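You operate a simulated robot arm through the tools that you are given. There is no shell and no other tool.

You are at the controls of a simulated robot arm. One attempt, no reset.

Task
Clip the edging down on the cream panel with four spring clamps.
Fine: orange over the red mark, white over the blue mark, pink over the green mark, yellow over the black mark. The purple one stays on the lip.

It is judged by the outcome, as a careful person would: the job done as asked, and still so three seconds after it is handed in. It fails if anything else is knocked over, pushed out of place, dropped, spilled or broken.

Robot
A 7-joint arm with a two-finger parallel gripper, fixed in place. Base frame: the origin is at the foot of the arm, x ahead of it, y to its left, z up. Readings come in mm, degrees, newtons and seconds.
Its first joint turns from -166.0 to 166.0 degrees. Payload 4.4 kg.
The tool frame sits at the grasp point between the pads (the TCP): z along the fingers, y along the line on which they close. The tips reach 23 mm beyond it. The gripper opens to 94 mm. The fingers are 38 mm wide and 10 mm thick; the gripper's body (54 by 96 mm) begins 39 mm behind the TCP.
Orientation is told as [roll, pitch, yaw] about the base's x, y, z axes, in that order, counted from this pose: with the fingers straight down and closing along the base's y, the tool's x points along the base's -x, its y along +y and its z along -z.

Tools
- The arm moves only by the tool step_arm. Its argument "commands" is a list of rows, each a list of 7 numbers: the gripper command, from -1 (shut) to 1 (fully open), values between in proportion, then the shift along the tool's x, y, z in mm, then the turn, a rotation vector about the tool's x, y, z in degrees. In form: [[claw, x, y, z, wx, wy, wz], ...]. A call has 1 to 20 rows; each row shifts and turns the commanded pose from where the row before left it, along the tool's axes as they then stand. A row lasts 0.2 s, in which the tool goes at most 50 mm and 8.6 degrees; a call with a longer step from one row to the next is refused whole, and so is a gripper value outside its range. Where a pose cannot be reached the arm comes as near as it can. A force on the tool above 40 N (or 10 N above the force at the start of the call, whichever is more), or a blocked arm, ends the call early, and 0.2 s more pass. The fingers move at their own pace (about 72 mm/s each) and stop on an object; they squeeze with about 26 N. The grip force told is the motor's: it shows also when the fingers shut on nothing. Time passes only in rows, and 0.2 s behind the last, so rows that do not move let the fingers close. It gives the time, the measured TCP pose, the force on the tool (base axes), the opening and the grip force at its end, in the units of the frame above (readings bear some noise), with the torque about the TCP (base axes, N m) and any sound that the robot's microphone picked up, and new pictures: "views" is both (left out), scene, wrist or none.
- Cameras (640 x 400 px; columns grow to the right, rows downward): "scene" is fixed at [48.7, 649.7, 1586.7]; the picture's right is [-0.29, -0.96, 0.00], its down [-0.29, 0.09, -0.95] and it looks along [0.91, -0.28, -0.31] (base axes); focal length 345 px, centre (320, 200). "wrist" rides on the gripper at [87, 16, -74] in the tool frame; the picture's right is [-0.18, 0.98, 0.00], its down [-0.58, -0.11, -0.81] and it looks along [-0.79, -0.15, 0.59] (tool axes); focal length 243 px, centre (320, 200). There is no depth. A picture from a camera that has moved, and an enlarged one, comes with that camera's place and axes in the base frame and with its lens.
- close_up(camera, box): a new picture of the part [left, top, right, bottom] of that camera's present view, enlarged. The clock stands still meanwhile.
- job_done(): hands the job in; it is judged then, once.

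Nothing tells you positions but the pictures and the camera data. Unless the task says otherwise, let go and move clear before handing in.

The tools are called after "Request:" as name(argument=value, ...) on one line, values as JSON. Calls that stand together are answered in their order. step_arm: Moves the arm, as the interface text tells. Its arguments: {"type":"object","properties":{"commands":{"type":"array","items":{"type":"array","items":{"type":"number"}}},"views":{"type":"string","enum":["both","scene","wrist","none"]}},"required":["commands"]} The other tools are called the same way: close_up (camera, box) takes an enlarged picture of a part of a camera's view; job_done () hands the job in.

At the start:

```text
t: 0.0
eef_pos: [721.8, 490.4, 1330.9]
orientation: [-0.1, 0.1, 0.0]
contact_force: [-0.1, 0.3, -0.3]
moment: [0.0, 0.0, 0.0]
opening: 94.0
finger_force: 0.1
```

scene: 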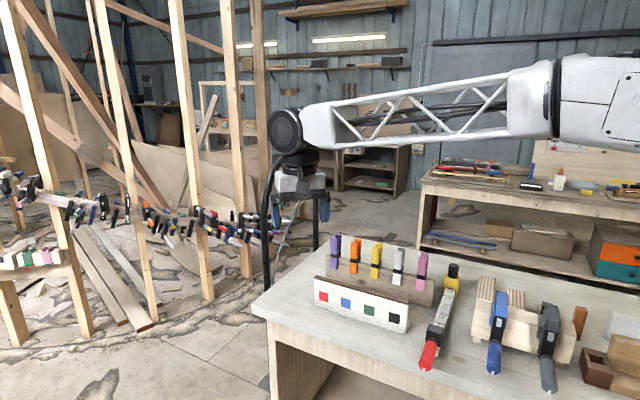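
wrist: 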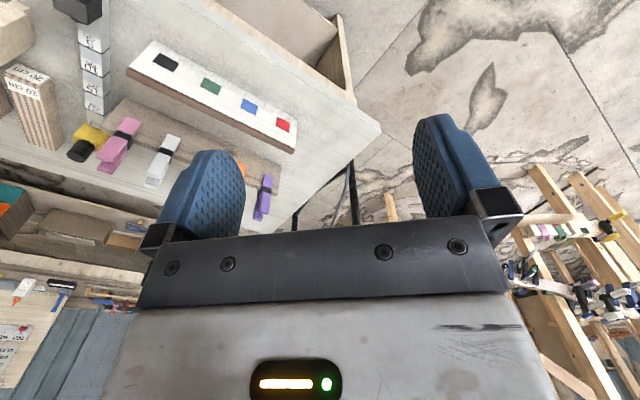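

I see a bench with a cream panel bearing red, blue, green and black marks, and behind it a lip holding five spring clamps (purple, orange, yellow, white, pink). First I look closer.

Request:
close_up(camera="scene", box=[290, 220, 470, 340])

Request:
close_up(camera="wrist", box=[60, 20, 340, 220])

```text
3.33 times, centred on (380, 280) of scene
camera zoom: at [48.7, 649.7, 1586.7], right [-0.29, -0.96, 0.0], down [-0.29, 0.09, -0.95], along [0.91, -0.28, -0.31], focal length 1151 px, centre (120, -67)
```

zoom: 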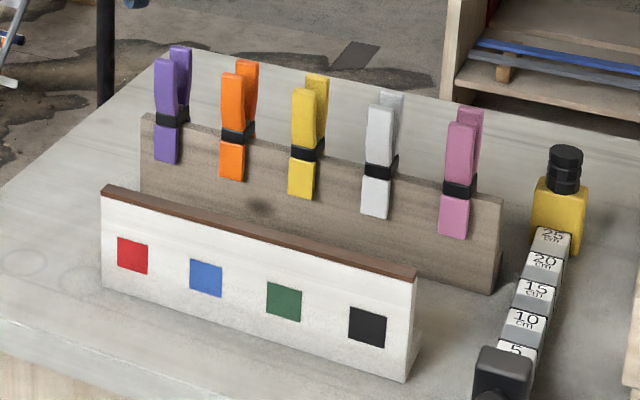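

```text
2.00 times, centred on (200, 120) of wrist
camera zoom: at [634.9, 506.2, 1405.4], right [0.18, 0.98, 0.0], down [0.58, -0.11, 0.81], along [0.79, -0.15, -0.59], focal length 485 px, centre (560, 360)
```

zoom: 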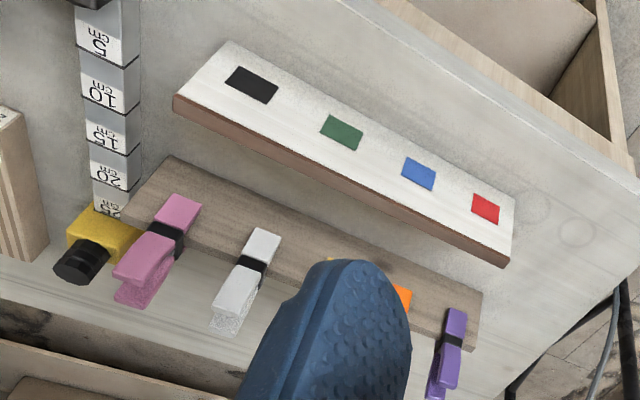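

The panel runs at about 45° in the base frame (red mark near [939, 367, 963], black near [780, 208, 964]), with the clamp lip parallel behind it by roughly 160 mm. I first turn the tool 45° so the fingers close across the lip, staying high.

Request:
step_arm(commands=[[1, 0, 0, 0, 0, 0, -7.5], [1, 0, 0, 0, 0, 0, -7.5], [1, 0, 0, 0, 0, 0, -7.5], [1, 0, 0, 0, 0, 0, -7.5], [1, 0, 0, 0, 0, 0, -7.5], [1, 0, 0, 0, 0, 0, -7.5], [1, 0, 0, 0, 0, 0, 0]], views="both")

```text
t: 1.6
eef_pos: [722.1, 490.5, 1329.9]
orientation: [0.0, 0.0, 45.1]
contact_force: [0.7, 0.5, -0.4]
moment: [0.0, 0.03, 0.0]
opening: 94.2
finger_force: 0.1
camera wrist: at [648.9, 440.3, 1405.4], right [-0.57, 0.82, 0.0], down [0.49, 0.34, 0.81], along [0.66, 0.46, -0.59], focal length 243 px, centre (320, 200)
```

scene: 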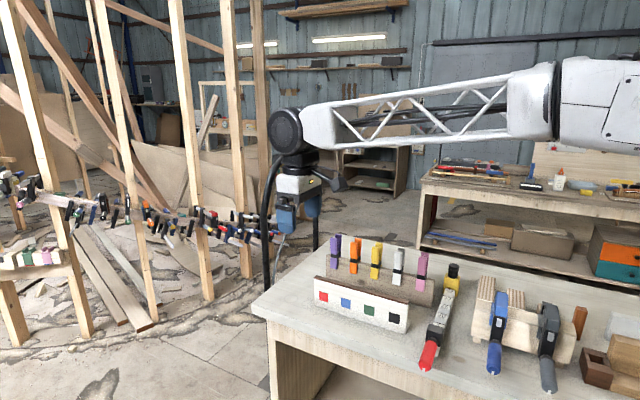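
wrist: 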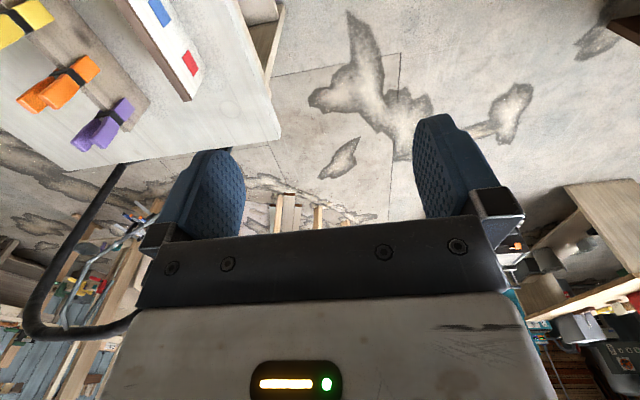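

The tool is turned to yaw 45°. Next I move it over the near (pink) end of the lip, staying about 100 mm above the handles, for a view along the row.

Request:
step_arm(commands=[[1, 16.6, -34.06, 10.8, 0, 0, 0], [1, 16.6, -34.06, 10.8, 0, 0, 0], [1, 16.6, -34.06, 10.8, 0, 0, 0], [1, 16.6, -34.06, 10.8, 0, 0, 0], [1, 16.6, -34.06, 10.8, 0, 0, 0], [1, 16.6, -34.06, 10.8, 0, 0, 0], [1, 16.6, -34.06, 10.8, 0, 0, 0], [1, 16.6, -34.06, 10.8, 0, 0, 0], [1, 16.6, -34.06, 10.8, 0, 0, 0], [1, 16.6, -34.06, 10.8, 0, 0, 0], [1, 16.6, -34.06, 10.8, 0, 0, 0], [1, 16.6, -34.06, 10.8, 0, 0, 0], [1, 0, 0, 0, 0, 0, 0]], views="both")

```text
t: 4.4
eef_pos: [870.3, 58.8, 1201.4]
orientation: [0.0, 0.0, 45.0]
contact_force: [0.1, 0.2, -0.6]
moment: [-0.02, 0.0, 0.0]
opening: 93.7
finger_force: 0.0
camera wrist: at [798.0, 9.4, 1276.2], right [-0.57, 0.82, 0.0], down [0.49, 0.33, 0.81], along [0.67, 0.46, -0.59], focal length 243 px, centre (320, 200)
```

scene: 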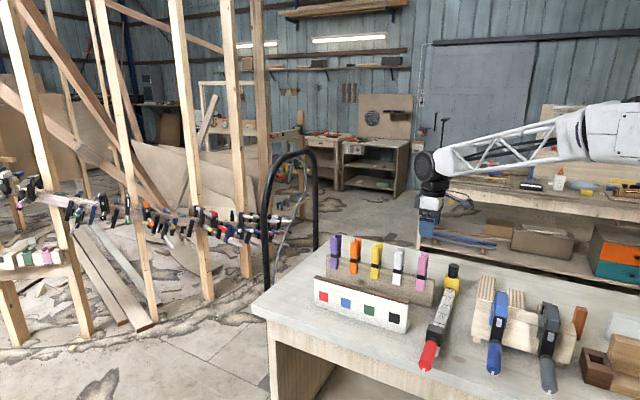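
wrist: 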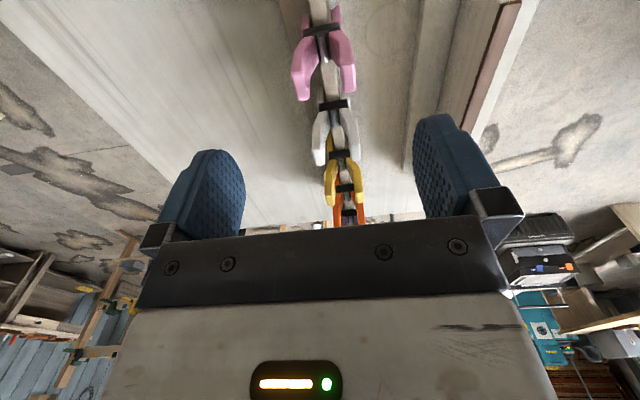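

Request:
close_up(camera="wrist", box=[240, 0, 440, 125])

Request:
close_up(camera="wrist", box=[280, 80, 480, 230])

Request:
close_up(camera="scene", box=[310, 225, 450, 335])

```text
3.20 times, centred on (340, 62) of wrist
camera zoom: at [798.0, 9.4, 1276.2], right [-0.57, 0.82, 0.0], down [0.49, 0.33, 0.81], along [0.67, 0.46, -0.59], focal length 776 px, centre (256, 640)
```

zoom: 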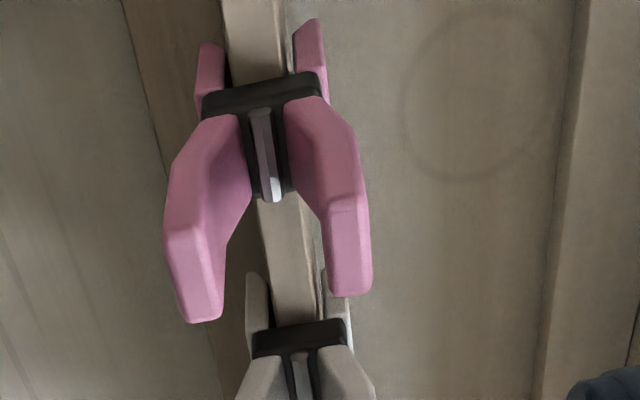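

```text
2.67 times, centred on (380, 155) of wrist
camera zoom: at [798.0, 9.4, 1276.2], right [-0.57, 0.82, 0.0], down [0.49, 0.33, 0.81], along [0.67, 0.46, -0.59], focal length 647 px, centre (160, 320)
```

zoom: 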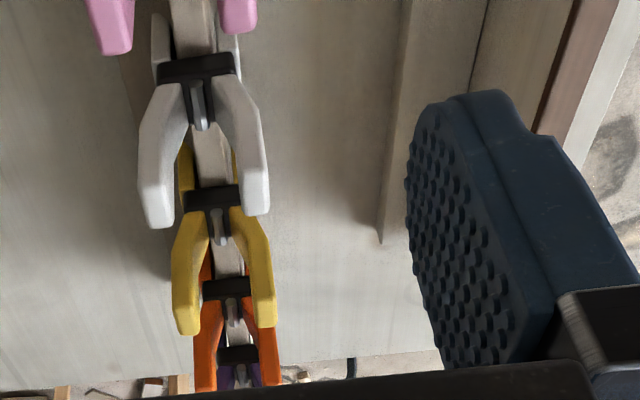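

```text
3.64 times, centred on (380, 280) of scene
camera zoom: at [48.7, 649.7, 1586.7], right [-0.29, -0.96, 0.0], down [-0.29, 0.09, -0.95], along [0.91, -0.28, -0.31], focal length 1256 px, centre (102, -91)
```

zoom: 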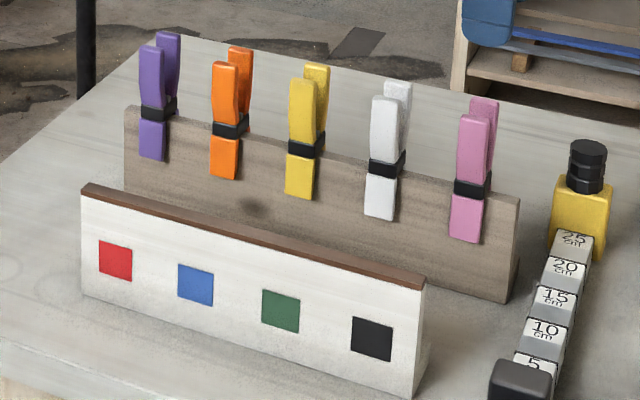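

The lip turns out parallel to the tool's x axis at this yaw, with the clamps about 75 mm apart directly in line. Orange is the farthest one I need, so I check the reach above it at this safe height.

Request:
step_arm(commands=[[1, -37, 0, 0, 0, 0, 0], [1, -37, 0, 0, 0, 0, 0], [1, -37, 0, 0, 0, 0, 0], [1, -37, 0, 0, 0, 0, 0], [1, -37, 0, 0, 0, 0, 0], [1, -37, 0, 0, 0, 0, 0], [1, 0, 0, 0, 0, 0, 0], [1, 0, 0, 0, 0, 0, 0]], views="both")

```text
t: 6.2
eef_pos: [1027.2, 216.4, 1200.2]
orientation: [-0.1, 0.0, 45.2]
contact_force: [-0.6, -0.2, 0.7]
moment: [-0.05, 0.0, -0.01]
opening: 94.0
finger_force: 0.0
camera wrist: at [954.6, 166.6, 1275.4], right [-0.57, 0.82, 0.0], down [0.49, 0.33, 0.81], along [0.67, 0.46, -0.59], focal length 243 px, centre (320, 200)
```

scene: 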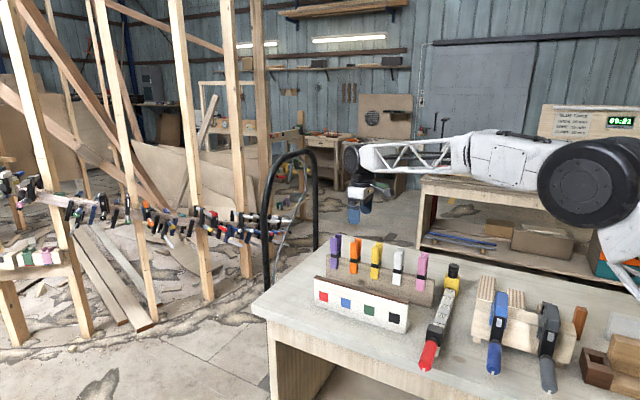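
wrist: 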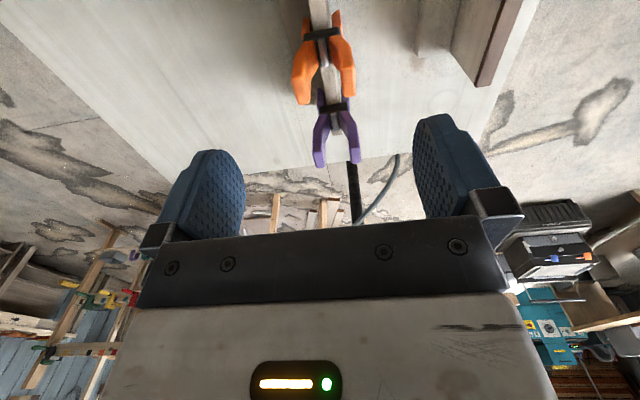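

Request:
close_up(camera="wrist", box=[400, 0, 560, 100])

Request:
close_up(camera="wrist", box=[270, 0, 430, 170])

```text
4.00 times, centred on (480, 50) of wrist
camera zoom: at [954.6, 166.6, 1275.4], right [-0.57, 0.82, 0.0], down [0.49, 0.33, 0.81], along [0.67, 0.46, -0.59], focal length 970 px, centre (-320, 800)
```

zoom: 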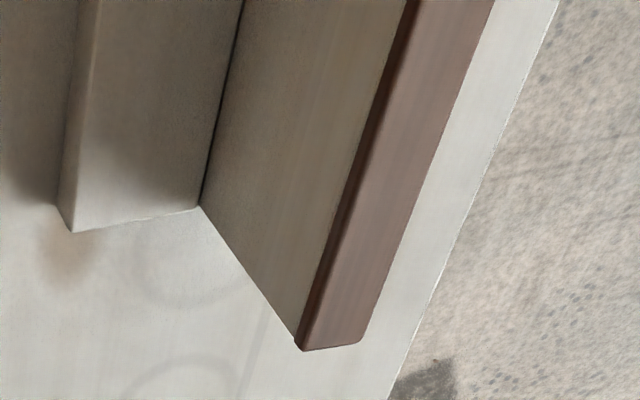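

```text
2.35 times, centred on (350, 85) of wrist
camera zoom: at [954.6, 166.6, 1275.4], right [-0.57, 0.82, 0.0], down [0.49, 0.33, 0.81], along [0.67, 0.46, -0.59], focal length 571 px, centre (249, 471)
```

zoom: 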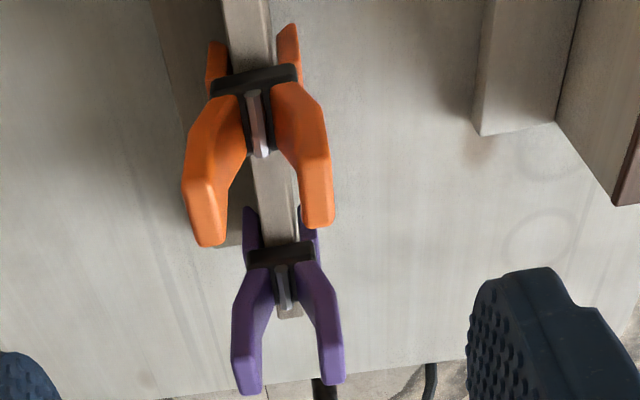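

The reach over orange is fine with the tool straight down, and the panel/edging is about 16 mm thick with its centre near n ≈ -415 (about 157 mm in front of the lip). I go lower above orange to see the handles in relation to the fingers.

Request:
step_arm(commands=[[1, 0, 2, 27, 0, 0, 0], [1, 0, 0, 27, 0, 0, 0], [1, 0, 0, 26, 0, 0, 0], [1, 0, 0, 0, 0, 0, 0], [1, 0, 0, 0, 0, 0, 0]], views="both")

```text
t: 7.4
eef_pos: [1026.0, 218.0, 1120.9]
orientation: [0.1, 0.0, 45.0]
contact_force: [0.2, 0.1, -0.2]
moment: [0.02, 0.0, -0.01]
opening: 94.1
finger_force: 0.1
camera wrist: at [953.0, 168.9, 1195.7], right [-0.57, 0.82, 0.0], down [0.49, 0.33, 0.81], along [0.66, 0.46, -0.59], focal length 243 px, centre (320, 200)
```

scene: 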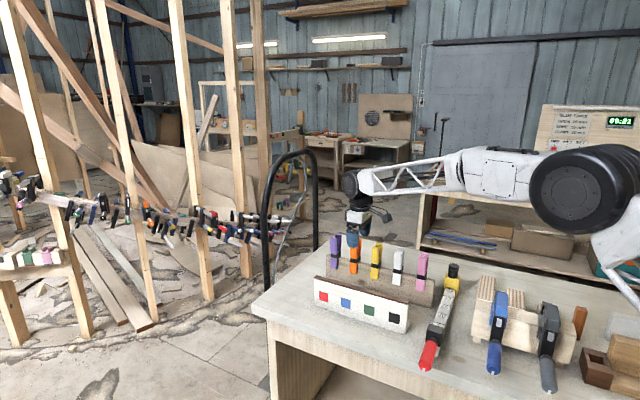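
wrist: 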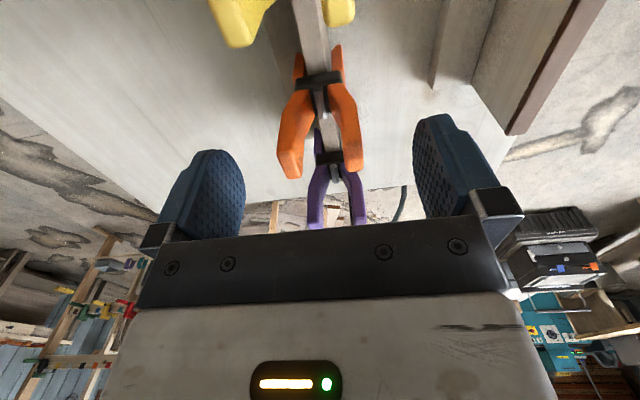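

Request:
close_up(camera="wrist", box=[240, 30, 420, 240])

Request:
close_up(camera="scene", box=[310, 190, 430, 290])

Request:
close_up(camera="wrist", box=[400, 0, 640, 150])

```text
1.90 times, centred on (330, 135) of wrist
camera zoom: at [953.0, 168.9, 1195.7], right [-0.57, 0.82, 0.0], down [0.49, 0.33, 0.81], along [0.66, 0.46, -0.59], focal length 462 px, centre (301, 324)
```

zoom: 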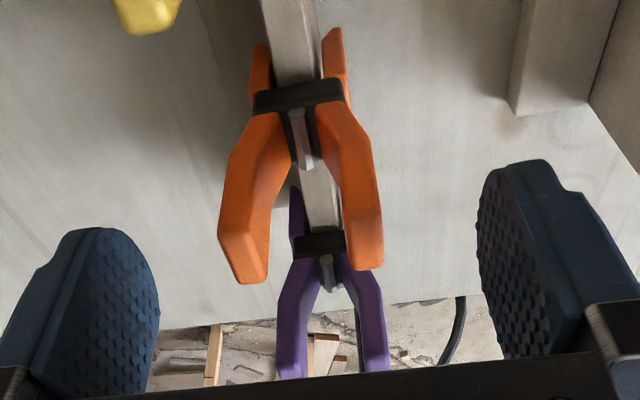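

```text
4.00 times, centred on (370, 240) of scene
camera zoom: at [48.7, 649.7, 1586.7], right [-0.29, -0.96, 0.0], down [-0.29, 0.09, -0.95], along [0.91, -0.28, -0.31], focal length 1382 px, centre (120, 40)
```

zoom: 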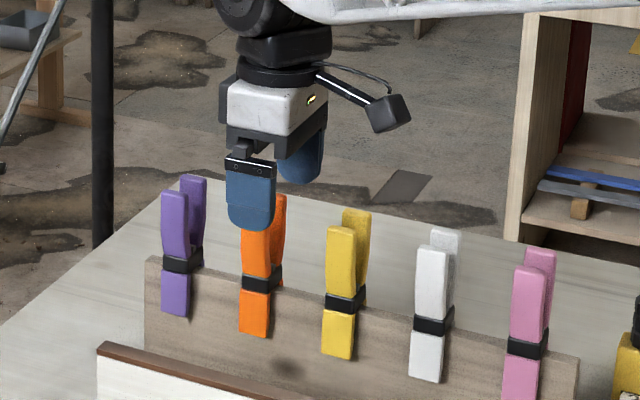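

```text
2.67 times, centred on (520, 75) of wrist
camera zoom: at [953.0, 168.9, 1195.7], right [-0.57, 0.82, 0.0], down [0.49, 0.33, 0.81], along [0.66, 0.46, -0.59], focal length 647 px, centre (-213, 533)
```

zoom: 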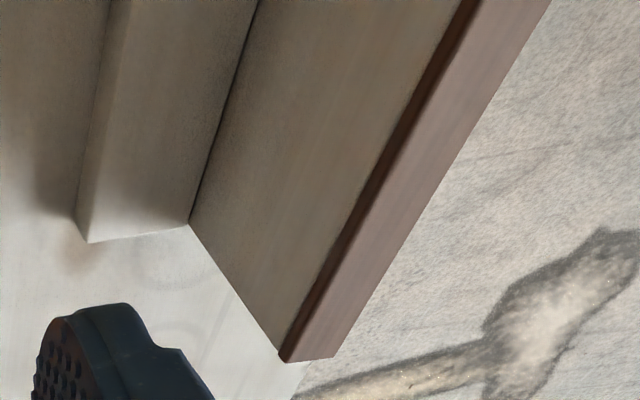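

Handle tops are at about z 1100, the orange clamp's centre about 5 mm further along the lip than the TCP and the band near z 1031. I line up on orange and lower the open fingers around its handles.

Request:
step_arm(commands=[[1, -5.5, -0.8, 0, 0, 0, 0], [1, 0, 0, 11, 0, 0, 0], [1, 0, 0, 11, 0, 0, 0], [1, 0, 0, 11, 0, 0, 0], [1, 0, 0, 0, 0, 0, 0], [1, 0, 0, 0, 0, 0, 0]], views="both")

```text
t: 8.8
eef_pos: [1031.1, 221.4, 1088.3]
orientation: [0.0, 0.0, 45.0]
contact_force: [-0.3, 0.3, 0.1]
moment: [0.03, 0.01, 0.01]
opening: 93.8
finger_force: 0.0
camera wrist: at [957.7, 172.2, 1163.0], right [-0.57, 0.82, 0.0], down [0.49, 0.33, 0.81], along [0.66, 0.46, -0.59], focal length 243 px, centre (320, 200)
```

scene: 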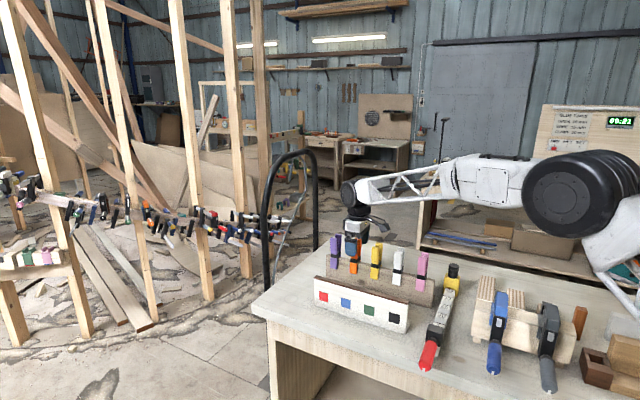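
wrist: 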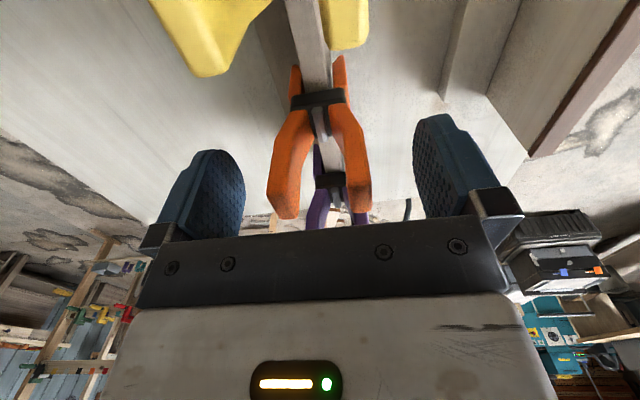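

Request:
close_up(camera="wrist", box=[160, 40, 500, 250])

Request:
close_up(camera="scene", box=[310, 210, 400, 290])

```text
1.88 times, centred on (330, 145) of wrist
camera zoom: at [957.7, 172.2, 1163.0], right [-0.57, 0.82, 0.0], down [0.49, 0.33, 0.81], along [0.66, 0.46, -0.59], focal length 457 px, centre (301, 304)
```

zoom: 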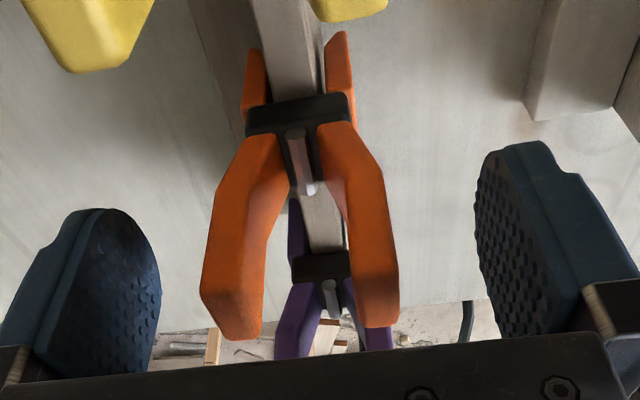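

```text
5.00 times, centred on (355, 250) of scene
camera zoom: at [48.7, 649.7, 1586.7], right [-0.29, -0.96, 0.0], down [-0.29, 0.09, -0.95], along [0.91, -0.28, -0.31], focal length 1727 px, centre (145, -50)
```

zoom: 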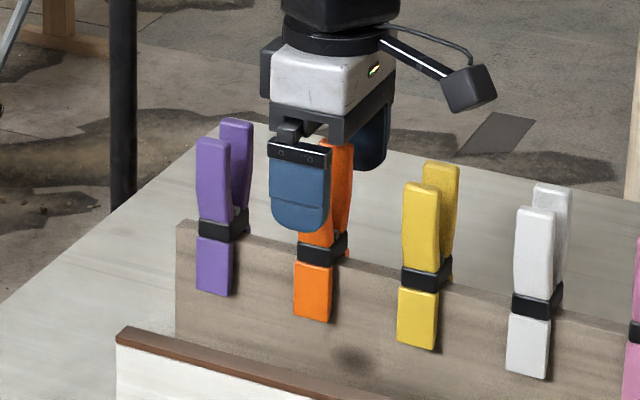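

The fingers straddle the orange handles with room on both sides; the scene view suggests the clamp is about 4 mm further along. I shift that and begin closing in stages, watching the side force for centring.

Request:
step_arm(commands=[[1, -4, 0, 0, 0, 0, 0], [0.1, 0, 0, 0, 0, 0, 0], [0.1, 0, 0, 0, 0, 0, 0], [0.1, 0, 0, 0, 0, 0, 0]], views="wrist")

Request:
close_up(camera="wrist", box=[200, 70, 440, 250])

```text
t: 9.8
eef_pos: [1033.3, 225.1, 1088.3]
orientation: [0.0, 0.0, 45.0]
contact_force: [0.4, -0.1, -0.2]
moment: [0.03, -0.02, 0.0]
opening: 51.6
finger_force: 0.1
camera wrist: at [960.5, 175.0, 1162.9], right [-0.57, 0.82, 0.0], down [0.49, 0.33, 0.81], along [0.67, 0.46, -0.59], focal length 243 px, centre (320, 200)
```

wrist: 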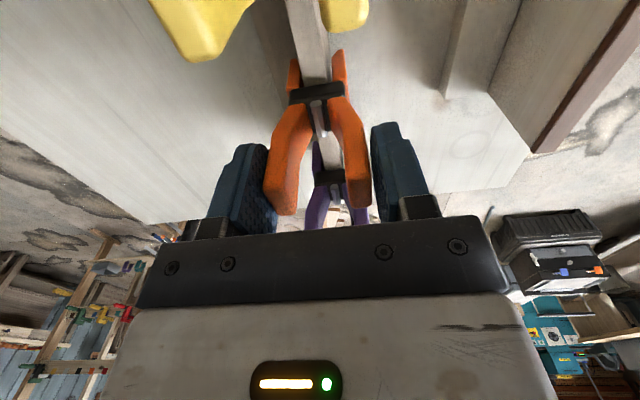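

```text
2.22 times, centred on (320, 160) of wrist
camera zoom: at [960.5, 175.0, 1162.9], right [-0.57, 0.82, 0.0], down [0.49, 0.33, 0.81], along [0.67, 0.46, -0.59], focal length 539 px, centre (320, 289)
```

zoom: 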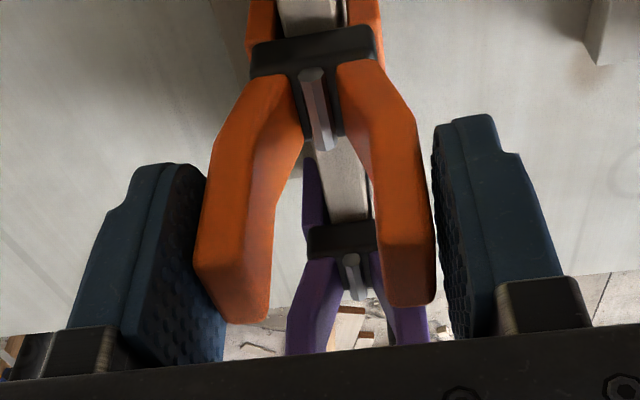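

Request:
step_arm(commands=[[0.04, 0, 0, 0, 0, 0, 0], [-0.02, 0, 0, 0, 0, 0, 0], [-0.02, 0, 0, 0, 0, 0, 0]], views="none")

Request:
close_up(camera="wrist", box=[200, 70, 440, 250])

```text
t: 10.6
eef_pos: [1033.5, 225.1, 1087.8]
orientation: [0.0, 0.1, 45.0]
contact_force: [-0.9, -0.8, 0.3]
moment: [-0.01, -0.01, 0.0]
opening: 47.5
finger_force: 26.0
```

```text
2.22 times, centred on (320, 160) of wrist
camera zoom: at [960.5, 175.0, 1162.9], right [-0.57, 0.82, 0.0], down [0.49, 0.33, 0.81], along [0.67, 0.46, -0.59], focal length 539 px, centre (320, 289)
```

zoom: 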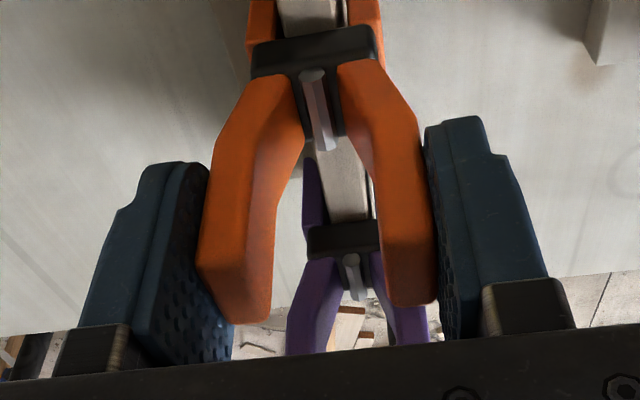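

Both fingers touch the handles at about 47.5 mm with little side force, so it is well centred. I keep squeezing to see whether the jaws open.

Request:
step_arm(commands=[[-0.2, 0, 0, 0, 0, 0, 0], [-0.2, 0, 0, 0, 0, 0, 0], [-0.2, 0, 0, 0, 0, 0, 0], [-0.2, 0, 0, 0, 0, 0, 0]], views="none")

Request:
close_up(camera="wrist", box=[200, 70, 440, 250])

Request:
close_up(camera="scene", box=[310, 210, 400, 290])

```text
t: 11.6
eef_pos: [1032.9, 224.8, 1089.2]
orientation: [0.0, 0.0, 45.1]
contact_force: [0.5, 0.2, 0.4]
moment: [-0.04, -0.05, 0.0]
opening: 47.7
finger_force: 26.0
```

```text
2.22 times, centred on (320, 160) of wrist
camera zoom: at [960.6, 175.0, 1162.9], right [-0.57, 0.82, 0.0], down [0.49, 0.33, 0.81], along [0.67, 0.46, -0.59], focal length 539 px, centre (320, 289)
```

zoom: 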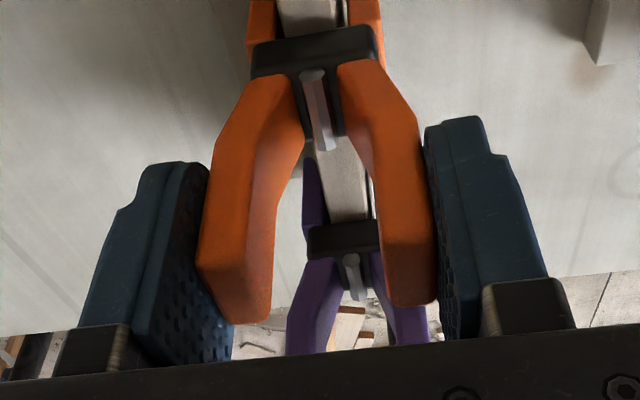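

```text
5.00 times, centred on (355, 250) of scene
camera zoom: at [48.7, 649.7, 1586.7], right [-0.29, -0.96, 0.0], down [-0.29, 0.09, -0.95], along [0.91, -0.28, -0.31], focal length 1727 px, centre (145, -50)
```

zoom: 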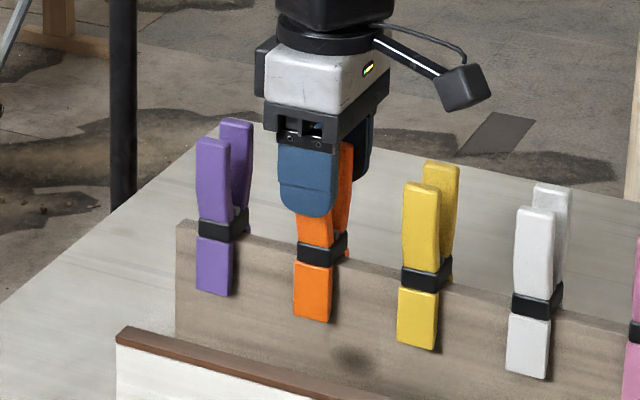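

The handles don't give at this low grip (26 N with only about 35 mm of lever above the pivot). I open, go up so that only the top of the handles is squeezed for more leverage, and try again.

Request:
step_arm(commands=[[0.15, 0, 0, 0, 0, 0, 0], [0.15, 0, 0, 0, 0, 0, 0], [0.15, 0, 0, -8, 0, 0, 0], [0.15, 0, 0, -8, 0, 0, 0], [0.15, 0, 0, 0, 0, 0, 0], [-0.1, 0, 0, 0, 0, 0, 0], [-0.2, 0, 0, 0, 0, 0, 0], [-0.3, 0, 0, 0, 0, 0, 0], [-0.3, 0, 0, 0, 0, 0, 0]], views="none")

Request:
close_up(camera="wrist", box=[200, 70, 440, 250])

Request:
close_up(camera="scene", box=[310, 210, 400, 290])

```text
t: 13.6
eef_pos: [1033.8, 224.8, 1105.4]
orientation: [0.0, 0.0, 45.1]
contact_force: [-0.6, -0.1, -0.6]
moment: [0.01, 0.0, -0.01]
opening: 47.5
finger_force: 26.1
```

```text
2.22 times, centred on (320, 160) of wrist
camera zoom: at [960.5, 175.1, 1179.5], right [-0.57, 0.82, 0.0], down [0.49, 0.33, 0.81], along [0.67, 0.46, -0.59], focal length 539 px, centre (320, 289)
```

zoom: 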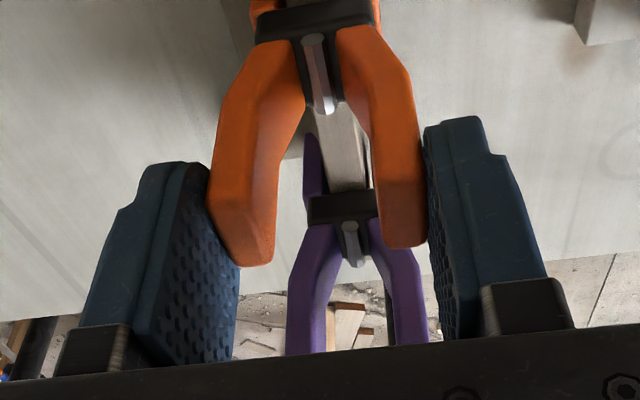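

```text
5.00 times, centred on (355, 250) of scene
camera zoom: at [48.7, 649.7, 1586.7], right [-0.29, -0.96, 0.0], down [-0.29, 0.09, -0.95], along [0.91, -0.28, -0.31], focal length 1727 px, centre (145, -50)
```

zoom: 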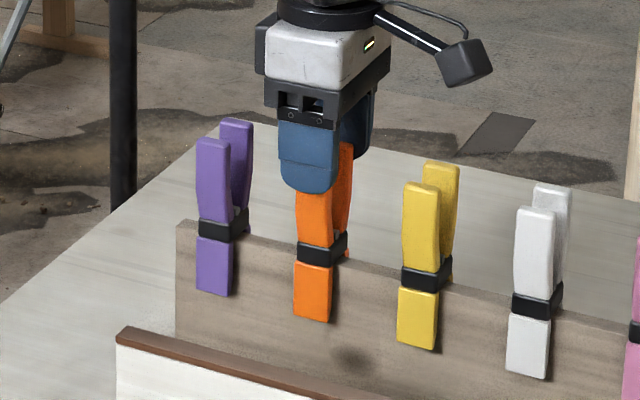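

Request:
step_arm(commands=[[-1, 0, 0, 0, 0, 0, 0], [-1, 0, 0, 0, 0, 0, 0], [-1, 0, 0, 0, 0, 0, 0], [-1, 0, 0, 0, 0, 0, 0], [-1, 0, 0, 0, 0, 0, 0], [-1, 0, 0, 0, 0, 0, 0], [-1, 0, 0, 0, 0, 0, 0], [-1, 0, 0, 0, 0, 0, 0]], views="none")

Request:
close_up(camera="wrist", box=[240, 40, 400, 160])

```text
t: 15.4
eef_pos: [1033.2, 225.6, 1105.2]
orientation: [-0.1, 0.0, 45.0]
contact_force: [1.3, 0.7, 0.6]
moment: [0.01, 0.01, 0.0]
opening: 47.3
finger_force: 26.2
```

```text
3.33 times, centred on (320, 100) of wrist
camera zoom: at [960.6, 175.1, 1179.5], right [-0.57, 0.82, 0.0], down [0.49, 0.33, 0.81], along [0.67, 0.46, -0.59], focal length 809 px, centre (320, 533)
```

zoom: 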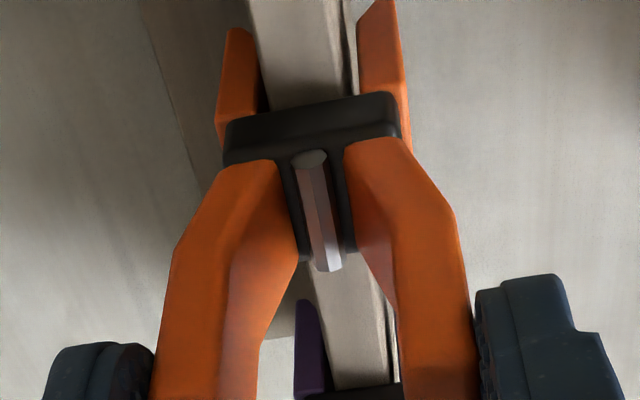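

The handles stay rigid at 47.4 mm and there is a visible gap between jaws and lip, so the clip seems to behave as a rigid peg that slides on and off. I regrip lower for a firm hold and try a gentle lift while watching the force.

Request:
step_arm(commands=[[0.15, 0, 0, 0, 0, 0, 0], [0.15, 0, 0, 0, 0, 0, 0], [0.15, 0, 0, 9, 0, 0, 0], [0.15, 0, 0, 9, 0, 0, 0], [0.15, 0, 0, 0, 0, 0, 0], [-0.1, 0, 0, 0, 0, 0, 0], [-0.5, 0, 0, 0, 0, 0, 0], [-1, 0, 0, 0, 0, 0, 0], [-1, 0, 0, -2, 0, 0, 0], [-1, 0, 0, -3, 0, 0, 0], [-1, 0, 0, 0, 0, 0, 0]], views="none")

Request:
close_up(camera="wrist", box=[200, 70, 440, 250])

Request:
close_up(camera="scene", box=[310, 210, 400, 290])

```text
t: 17.8
eef_pos: [1033.6, 224.2, 1089.8]
orientation: [0.0, -0.1, 45.0]
contact_force: [-0.1, -0.6, -0.8]
moment: [-0.03, 0.04, 0.01]
opening: 47.5
finger_force: 25.7
```

```text
2.22 times, centred on (320, 160) of wrist
camera zoom: at [960.7, 174.9, 1165.6], right [-0.57, 0.82, 0.0], down [0.49, 0.33, 0.81], along [0.67, 0.46, -0.59], focal length 539 px, centre (320, 289)
```

zoom: 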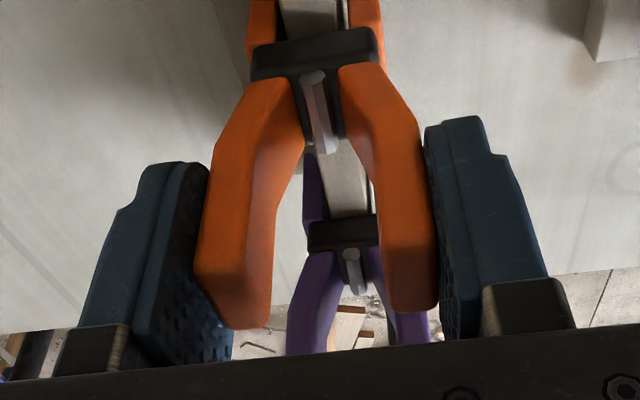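

```text
5.00 times, centred on (355, 250) of scene
camera zoom: at [48.7, 649.7, 1586.7], right [-0.29, -0.96, 0.0], down [-0.29, 0.09, -0.95], along [0.91, -0.28, -0.31], focal length 1727 px, centre (145, -50)
```

zoom: 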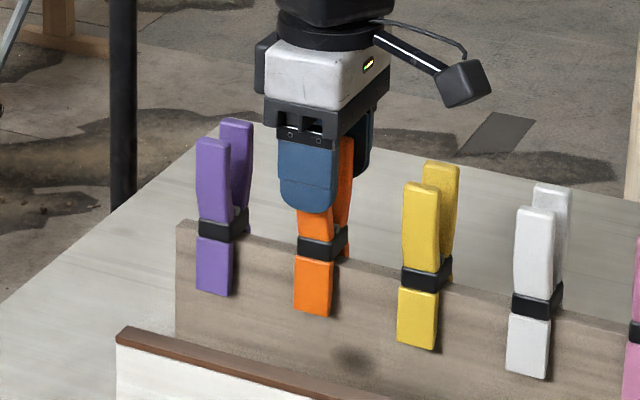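

The orange clamp came up freely with the gripper, so gripping and lifting works. I raise it clear of the lip, with the jaws above both boards.

Request:
step_arm(commands=[[-1, 0, 0, -10, 0, 0, 0], [-1, 0, 0, -15, 0, 0, 0], [-1, 0, 0, -15, 0, 0, 0], [-1, 0, 0, -15, 0, 0, 0], [-1, 0, 0, -15, 0, 0, 0], [-1, 0, 0, -15, 0, 0, 0], [-1, 0, 0, -5, 0, 0, 0], [-1, 0, 0, 0, 0, 0, 0]], views="both")

```text
t: 19.6
eef_pos: [1033.2, 224.7, 1182.3]
orientation: [0.0, 0.0, 44.9]
contact_force: [0.3, 0.5, -0.1]
moment: [-0.01, 0.0, -0.03]
opening: 47.6
finger_force: 26.1
camera wrist: at [960.5, 175.1, 1256.2], right [-0.57, 0.82, 0.0], down [0.49, 0.33, 0.81], along [0.66, 0.46, -0.59], focal length 243 px, centre (320, 200)
```

scene: 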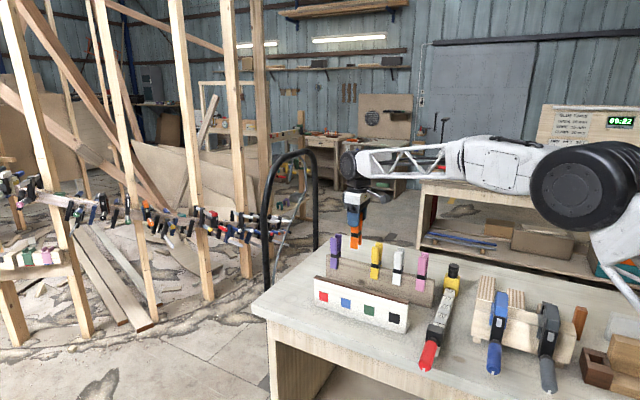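
wrist: 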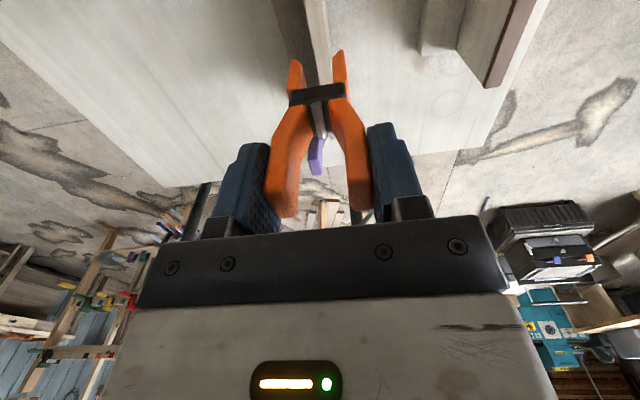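

Request:
close_up(camera="wrist", box=[240, 30, 420, 240])

Request:
close_up(camera="scene", box=[310, 190, 430, 340])

```text
1.90 times, centred on (330, 135) of wrist
camera zoom: at [960.5, 175.1, 1256.2], right [-0.57, 0.82, 0.0], down [0.49, 0.33, 0.81], along [0.66, 0.46, -0.59], focal length 462 px, centre (301, 324)
```

zoom: 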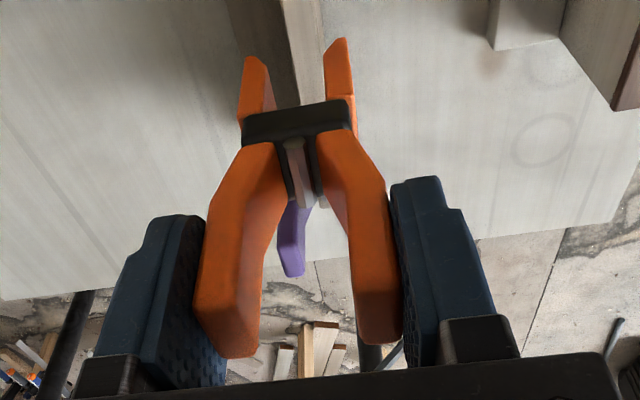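

```text
2.67 times, centred on (370, 265) of scene
camera zoom: at [48.7, 649.7, 1586.7], right [-0.29, -0.96, 0.0], down [-0.29, 0.09, -0.95], along [0.91, -0.28, -0.31], focal length 921 px, centre (187, 27)
```

zoom: 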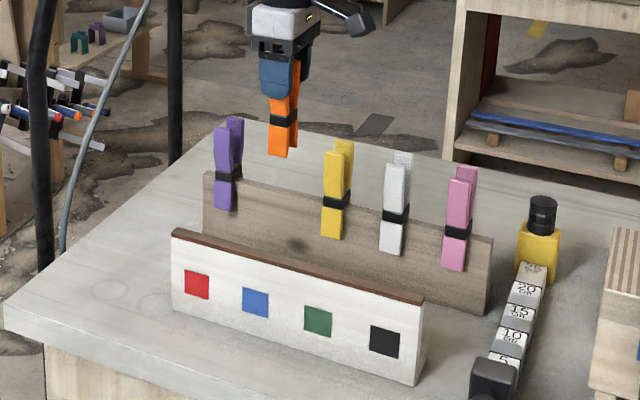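

The orange clamp hangs upright in the fingers. I carry it across toward the panel, above the red mark, keeping the jaws about 40 mm over the edging.

Request:
step_arm(commands=[[-1, -6, 26, 0, 0, 0, 0], [-1, -6, 27, 0, 0, 0, 0], [-1, -6, 27, 0, 0, 0, 0], [-1, -6, 27, 0, 0, 0, 0], [-1, -6, 27, 0, 0, 0, 0], [-1, -4.5, 25.7, 0, 0, 0, 0], [-1, 0, 0, 0, 0, 0, 0], [-1, 0, 0, 0, 0, 0, 0]], views="both")

Request:
close_up(camera="wrist", box=[220, 0, 440, 240])

Request:
close_up(camera="scene", box=[300, 190, 420, 340])

```text
t: 21.4
eef_pos: [944.7, 361.5, 1180.7]
orientation: [0.0, 0.0, 44.9]
contact_force: [-0.6, 0.4, -1.1]
moment: [0.0, 0.0, 0.02]
opening: 47.4
finger_force: 25.7
camera wrist: at [872.0, 311.6, 1255.8], right [-0.57, 0.82, 0.0], down [0.49, 0.33, 0.81], along [0.67, 0.46, -0.59], focal length 243 px, centre (320, 200)
```

scene: 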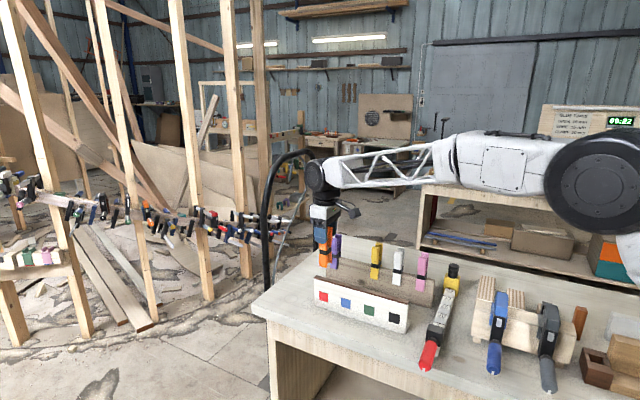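
wrist: 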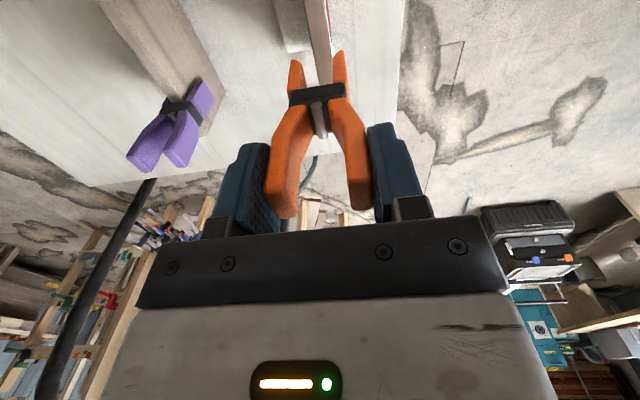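

```text
1.67 times, centred on (330, 120) of wrist
camera zoom: at [872.0, 311.6, 1255.8], right [-0.57, 0.82, 0.0], down [0.49, 0.33, 0.81], along [0.67, 0.46, -0.59], focal length 404 px, centre (303, 333)
```

zoom: 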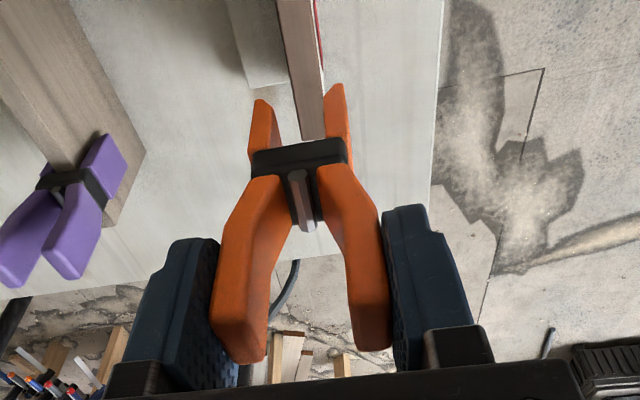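

```text
2.67 times, centred on (360, 265) of scene
camera zoom: at [48.7, 649.7, 1586.7], right [-0.29, -0.96, 0.0], down [-0.29, 0.09, -0.95], along [0.91, -0.28, -0.31], focal length 921 px, centre (213, 27)
```

zoom: 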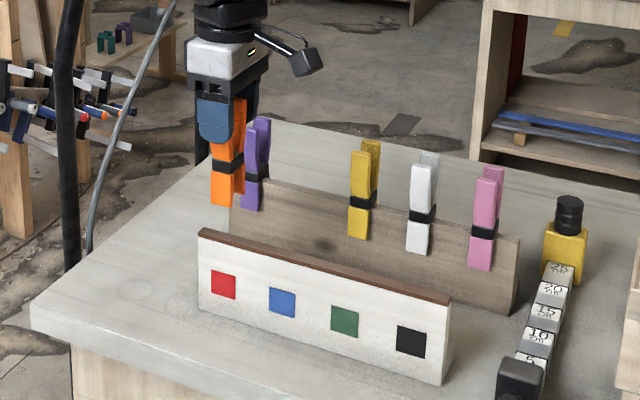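

Request:
close_up(camera="wrist", box=[280, 0, 380, 100])

Request:
close_up(camera="scene", box=[300, 230, 380, 320])

```text
4.00 times, centred on (330, 50) of wrist
camera zoom: at [872.0, 311.6, 1255.8], right [-0.57, 0.82, 0.0], down [0.49, 0.33, 0.81], along [0.67, 0.46, -0.59], focal length 970 px, centre (280, 800)
```

zoom: 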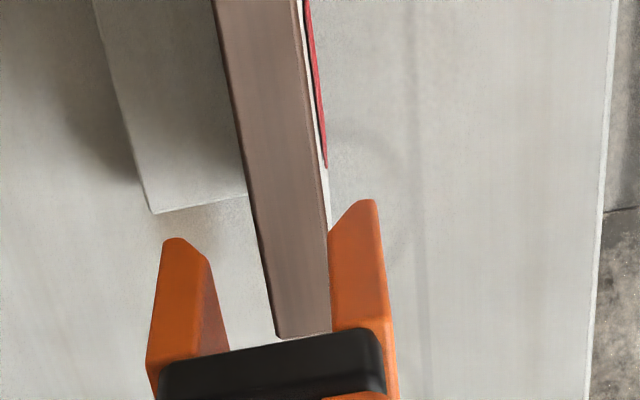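

```text
4.44 times, centred on (340, 275) of scene
camera zoom: at [48.7, 649.7, 1586.7], right [-0.29, -0.96, 0.0], down [-0.29, 0.09, -0.95], along [0.91, -0.28, -0.31], focal length 1535 px, centre (231, -133)
```

zoom: 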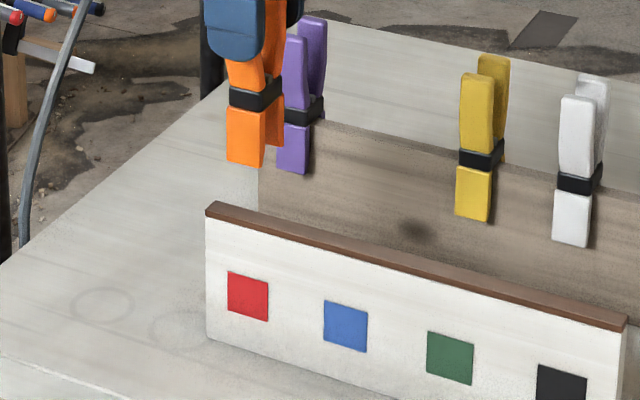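

The jaws are open about 22 mm against an edging about 14 mm thick, centred to within 1 mm, and the clamp sits in line with the red mark. I correct 1 mm and lower until the jaw tips are just above the edging.

Request:
step_arm(commands=[[-1, 0.5, 0.9, 15, 0, 0, 0], [-1, 0, 0, 15, 0, 0, 0], [-1, 0, 0, 12, 0, 0, 0], [-1, 0, 0, 0, 0, 0, 0], [-1, 0, 0, 0, 0, 0, 0]], views="none")

Request:
close_up(camera="wrist", box=[260, 0, 400, 120])

Request:
close_up(camera="scene", box=[290, 210, 390, 320])

```text
t: 22.6
eef_pos: [943.6, 361.9, 1138.4]
orientation: [0.0, 0.0, 45.1]
contact_force: [0.2, -0.5, -1.2]
moment: [-0.02, -0.01, 0.01]
opening: 47.7
finger_force: 26.6
```

```text
3.33 times, centred on (330, 60) of wrist
camera zoom: at [871.0, 312.0, 1213.7], right [-0.57, 0.82, 0.0], down [0.49, 0.33, 0.81], along [0.67, 0.46, -0.59], focal length 809 px, centre (287, 667)
```

zoom: 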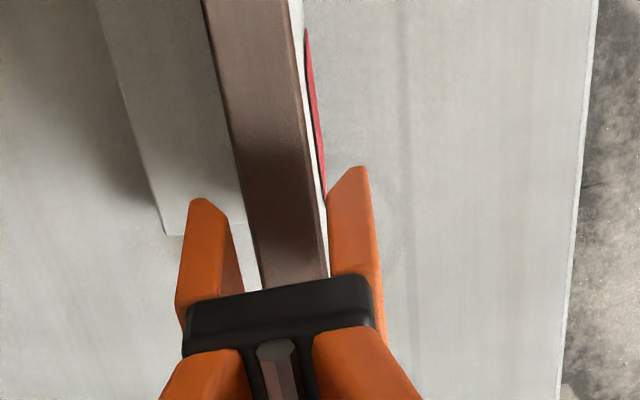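

```text
3.64 times, centred on (340, 265) of scene
camera zoom: at [48.7, 649.7, 1586.7], right [-0.29, -0.96, 0.0], down [-0.29, 0.09, -0.95], along [0.91, -0.28, -0.31], focal length 1256 px, centre (247, -36)
```

zoom: 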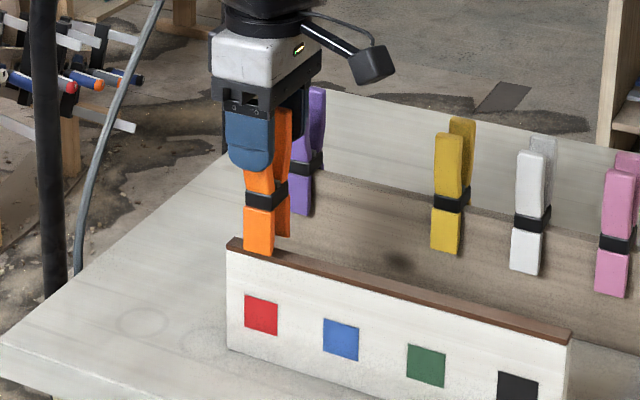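

Jaws straddle the edging evenly with about 3 mm on each side. I lower it on, slowing toward the expected seat at TCP z ≈ 1090.

Request:
step_arm(commands=[[-1, 0, 0, 8, 0, 0, 0], [-1, 0, 0, 8, 0, 0, 0], [-1, 0, 0, 8, 0, 0, 0], [-1, 0, 0, 8, 0, 0, 0], [-1, 0, 0, 6, 0, 0, 0], [-1, 0, 0, 0, 0, 0, 0]], views="none")

Request:
close_up(camera="wrist", box=[260, 0, 400, 120])

Request:
close_up(camera="scene", box=[290, 210, 390, 320])

```text
t: 24.0
eef_pos: [941.7, 362.5, 1101.7]
orientation: [0.0, 0.1, 45.0]
contact_force: [-0.8, -0.1, -0.8]
moment: [0.02, 0.01, 0.02]
opening: 47.6
finger_force: 26.0
```

```text
3.33 times, centred on (330, 60) of wrist
camera zoom: at [870.8, 312.4, 1175.9], right [-0.57, 0.82, 0.0], down [0.49, 0.33, 0.81], along [0.66, 0.46, -0.59], focal length 809 px, centre (287, 667)
```

zoom: 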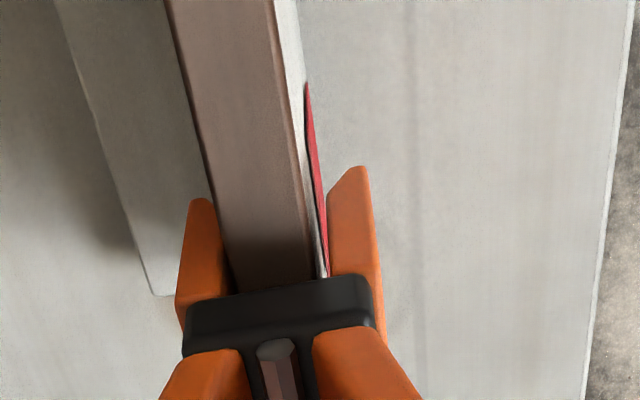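

```text
3.64 times, centred on (340, 265) of scene
camera zoom: at [48.7, 649.7, 1586.7], right [-0.29, -0.96, 0.0], down [-0.29, 0.09, -0.95], along [0.91, -0.28, -0.31], focal length 1256 px, centre (247, -36)
```

zoom: 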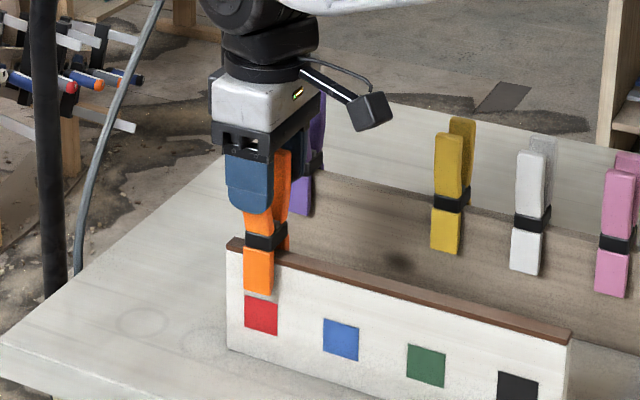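

Request:
step_arm(commands=[[-1, 0, 0, 3, 0, 0, 0], [-1, 0, 0, 2, 0, 0, 0], [-1, 0, 0, 2, 0, 0, 0], [-1, 0, 0, 0, 0, 0, 0]], views="none")

Request:
close_up(camera="wrist", box=[260, 0, 400, 120])

Request:
close_up(camera="scene", box=[320, 250, 390, 320])

```text
t: 25.0
eef_pos: [944.4, 361.5, 1093.7]
orientation: [0.0, 0.0, 45.0]
contact_force: [0.1, 0.0, -1.0]
moment: [0.02, -0.04, 0.0]
opening: 47.6
finger_force: 26.2
```

```text
3.33 times, centred on (330, 60) of wrist
camera zoom: at [871.1, 312.4, 1168.8], right [-0.57, 0.82, 0.0], down [0.49, 0.33, 0.81], along [0.67, 0.46, -0.59], focal length 809 px, centre (287, 667)
```

zoom: 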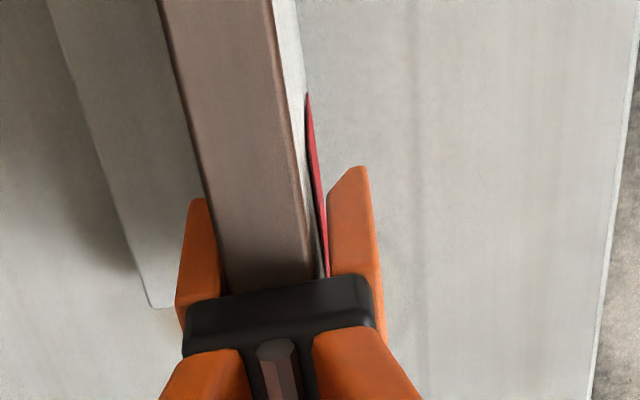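

```text
5.71 times, centred on (355, 285) of scene
camera zoom: at [48.7, 649.7, 1586.7], right [-0.29, -0.96, 0.0], down [-0.29, 0.09, -0.95], along [0.91, -0.28, -0.31], focal length 1974 px, centre (120, -286)
```

zoom: 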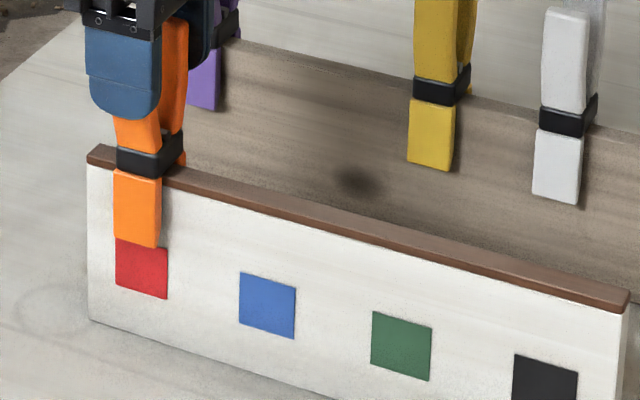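

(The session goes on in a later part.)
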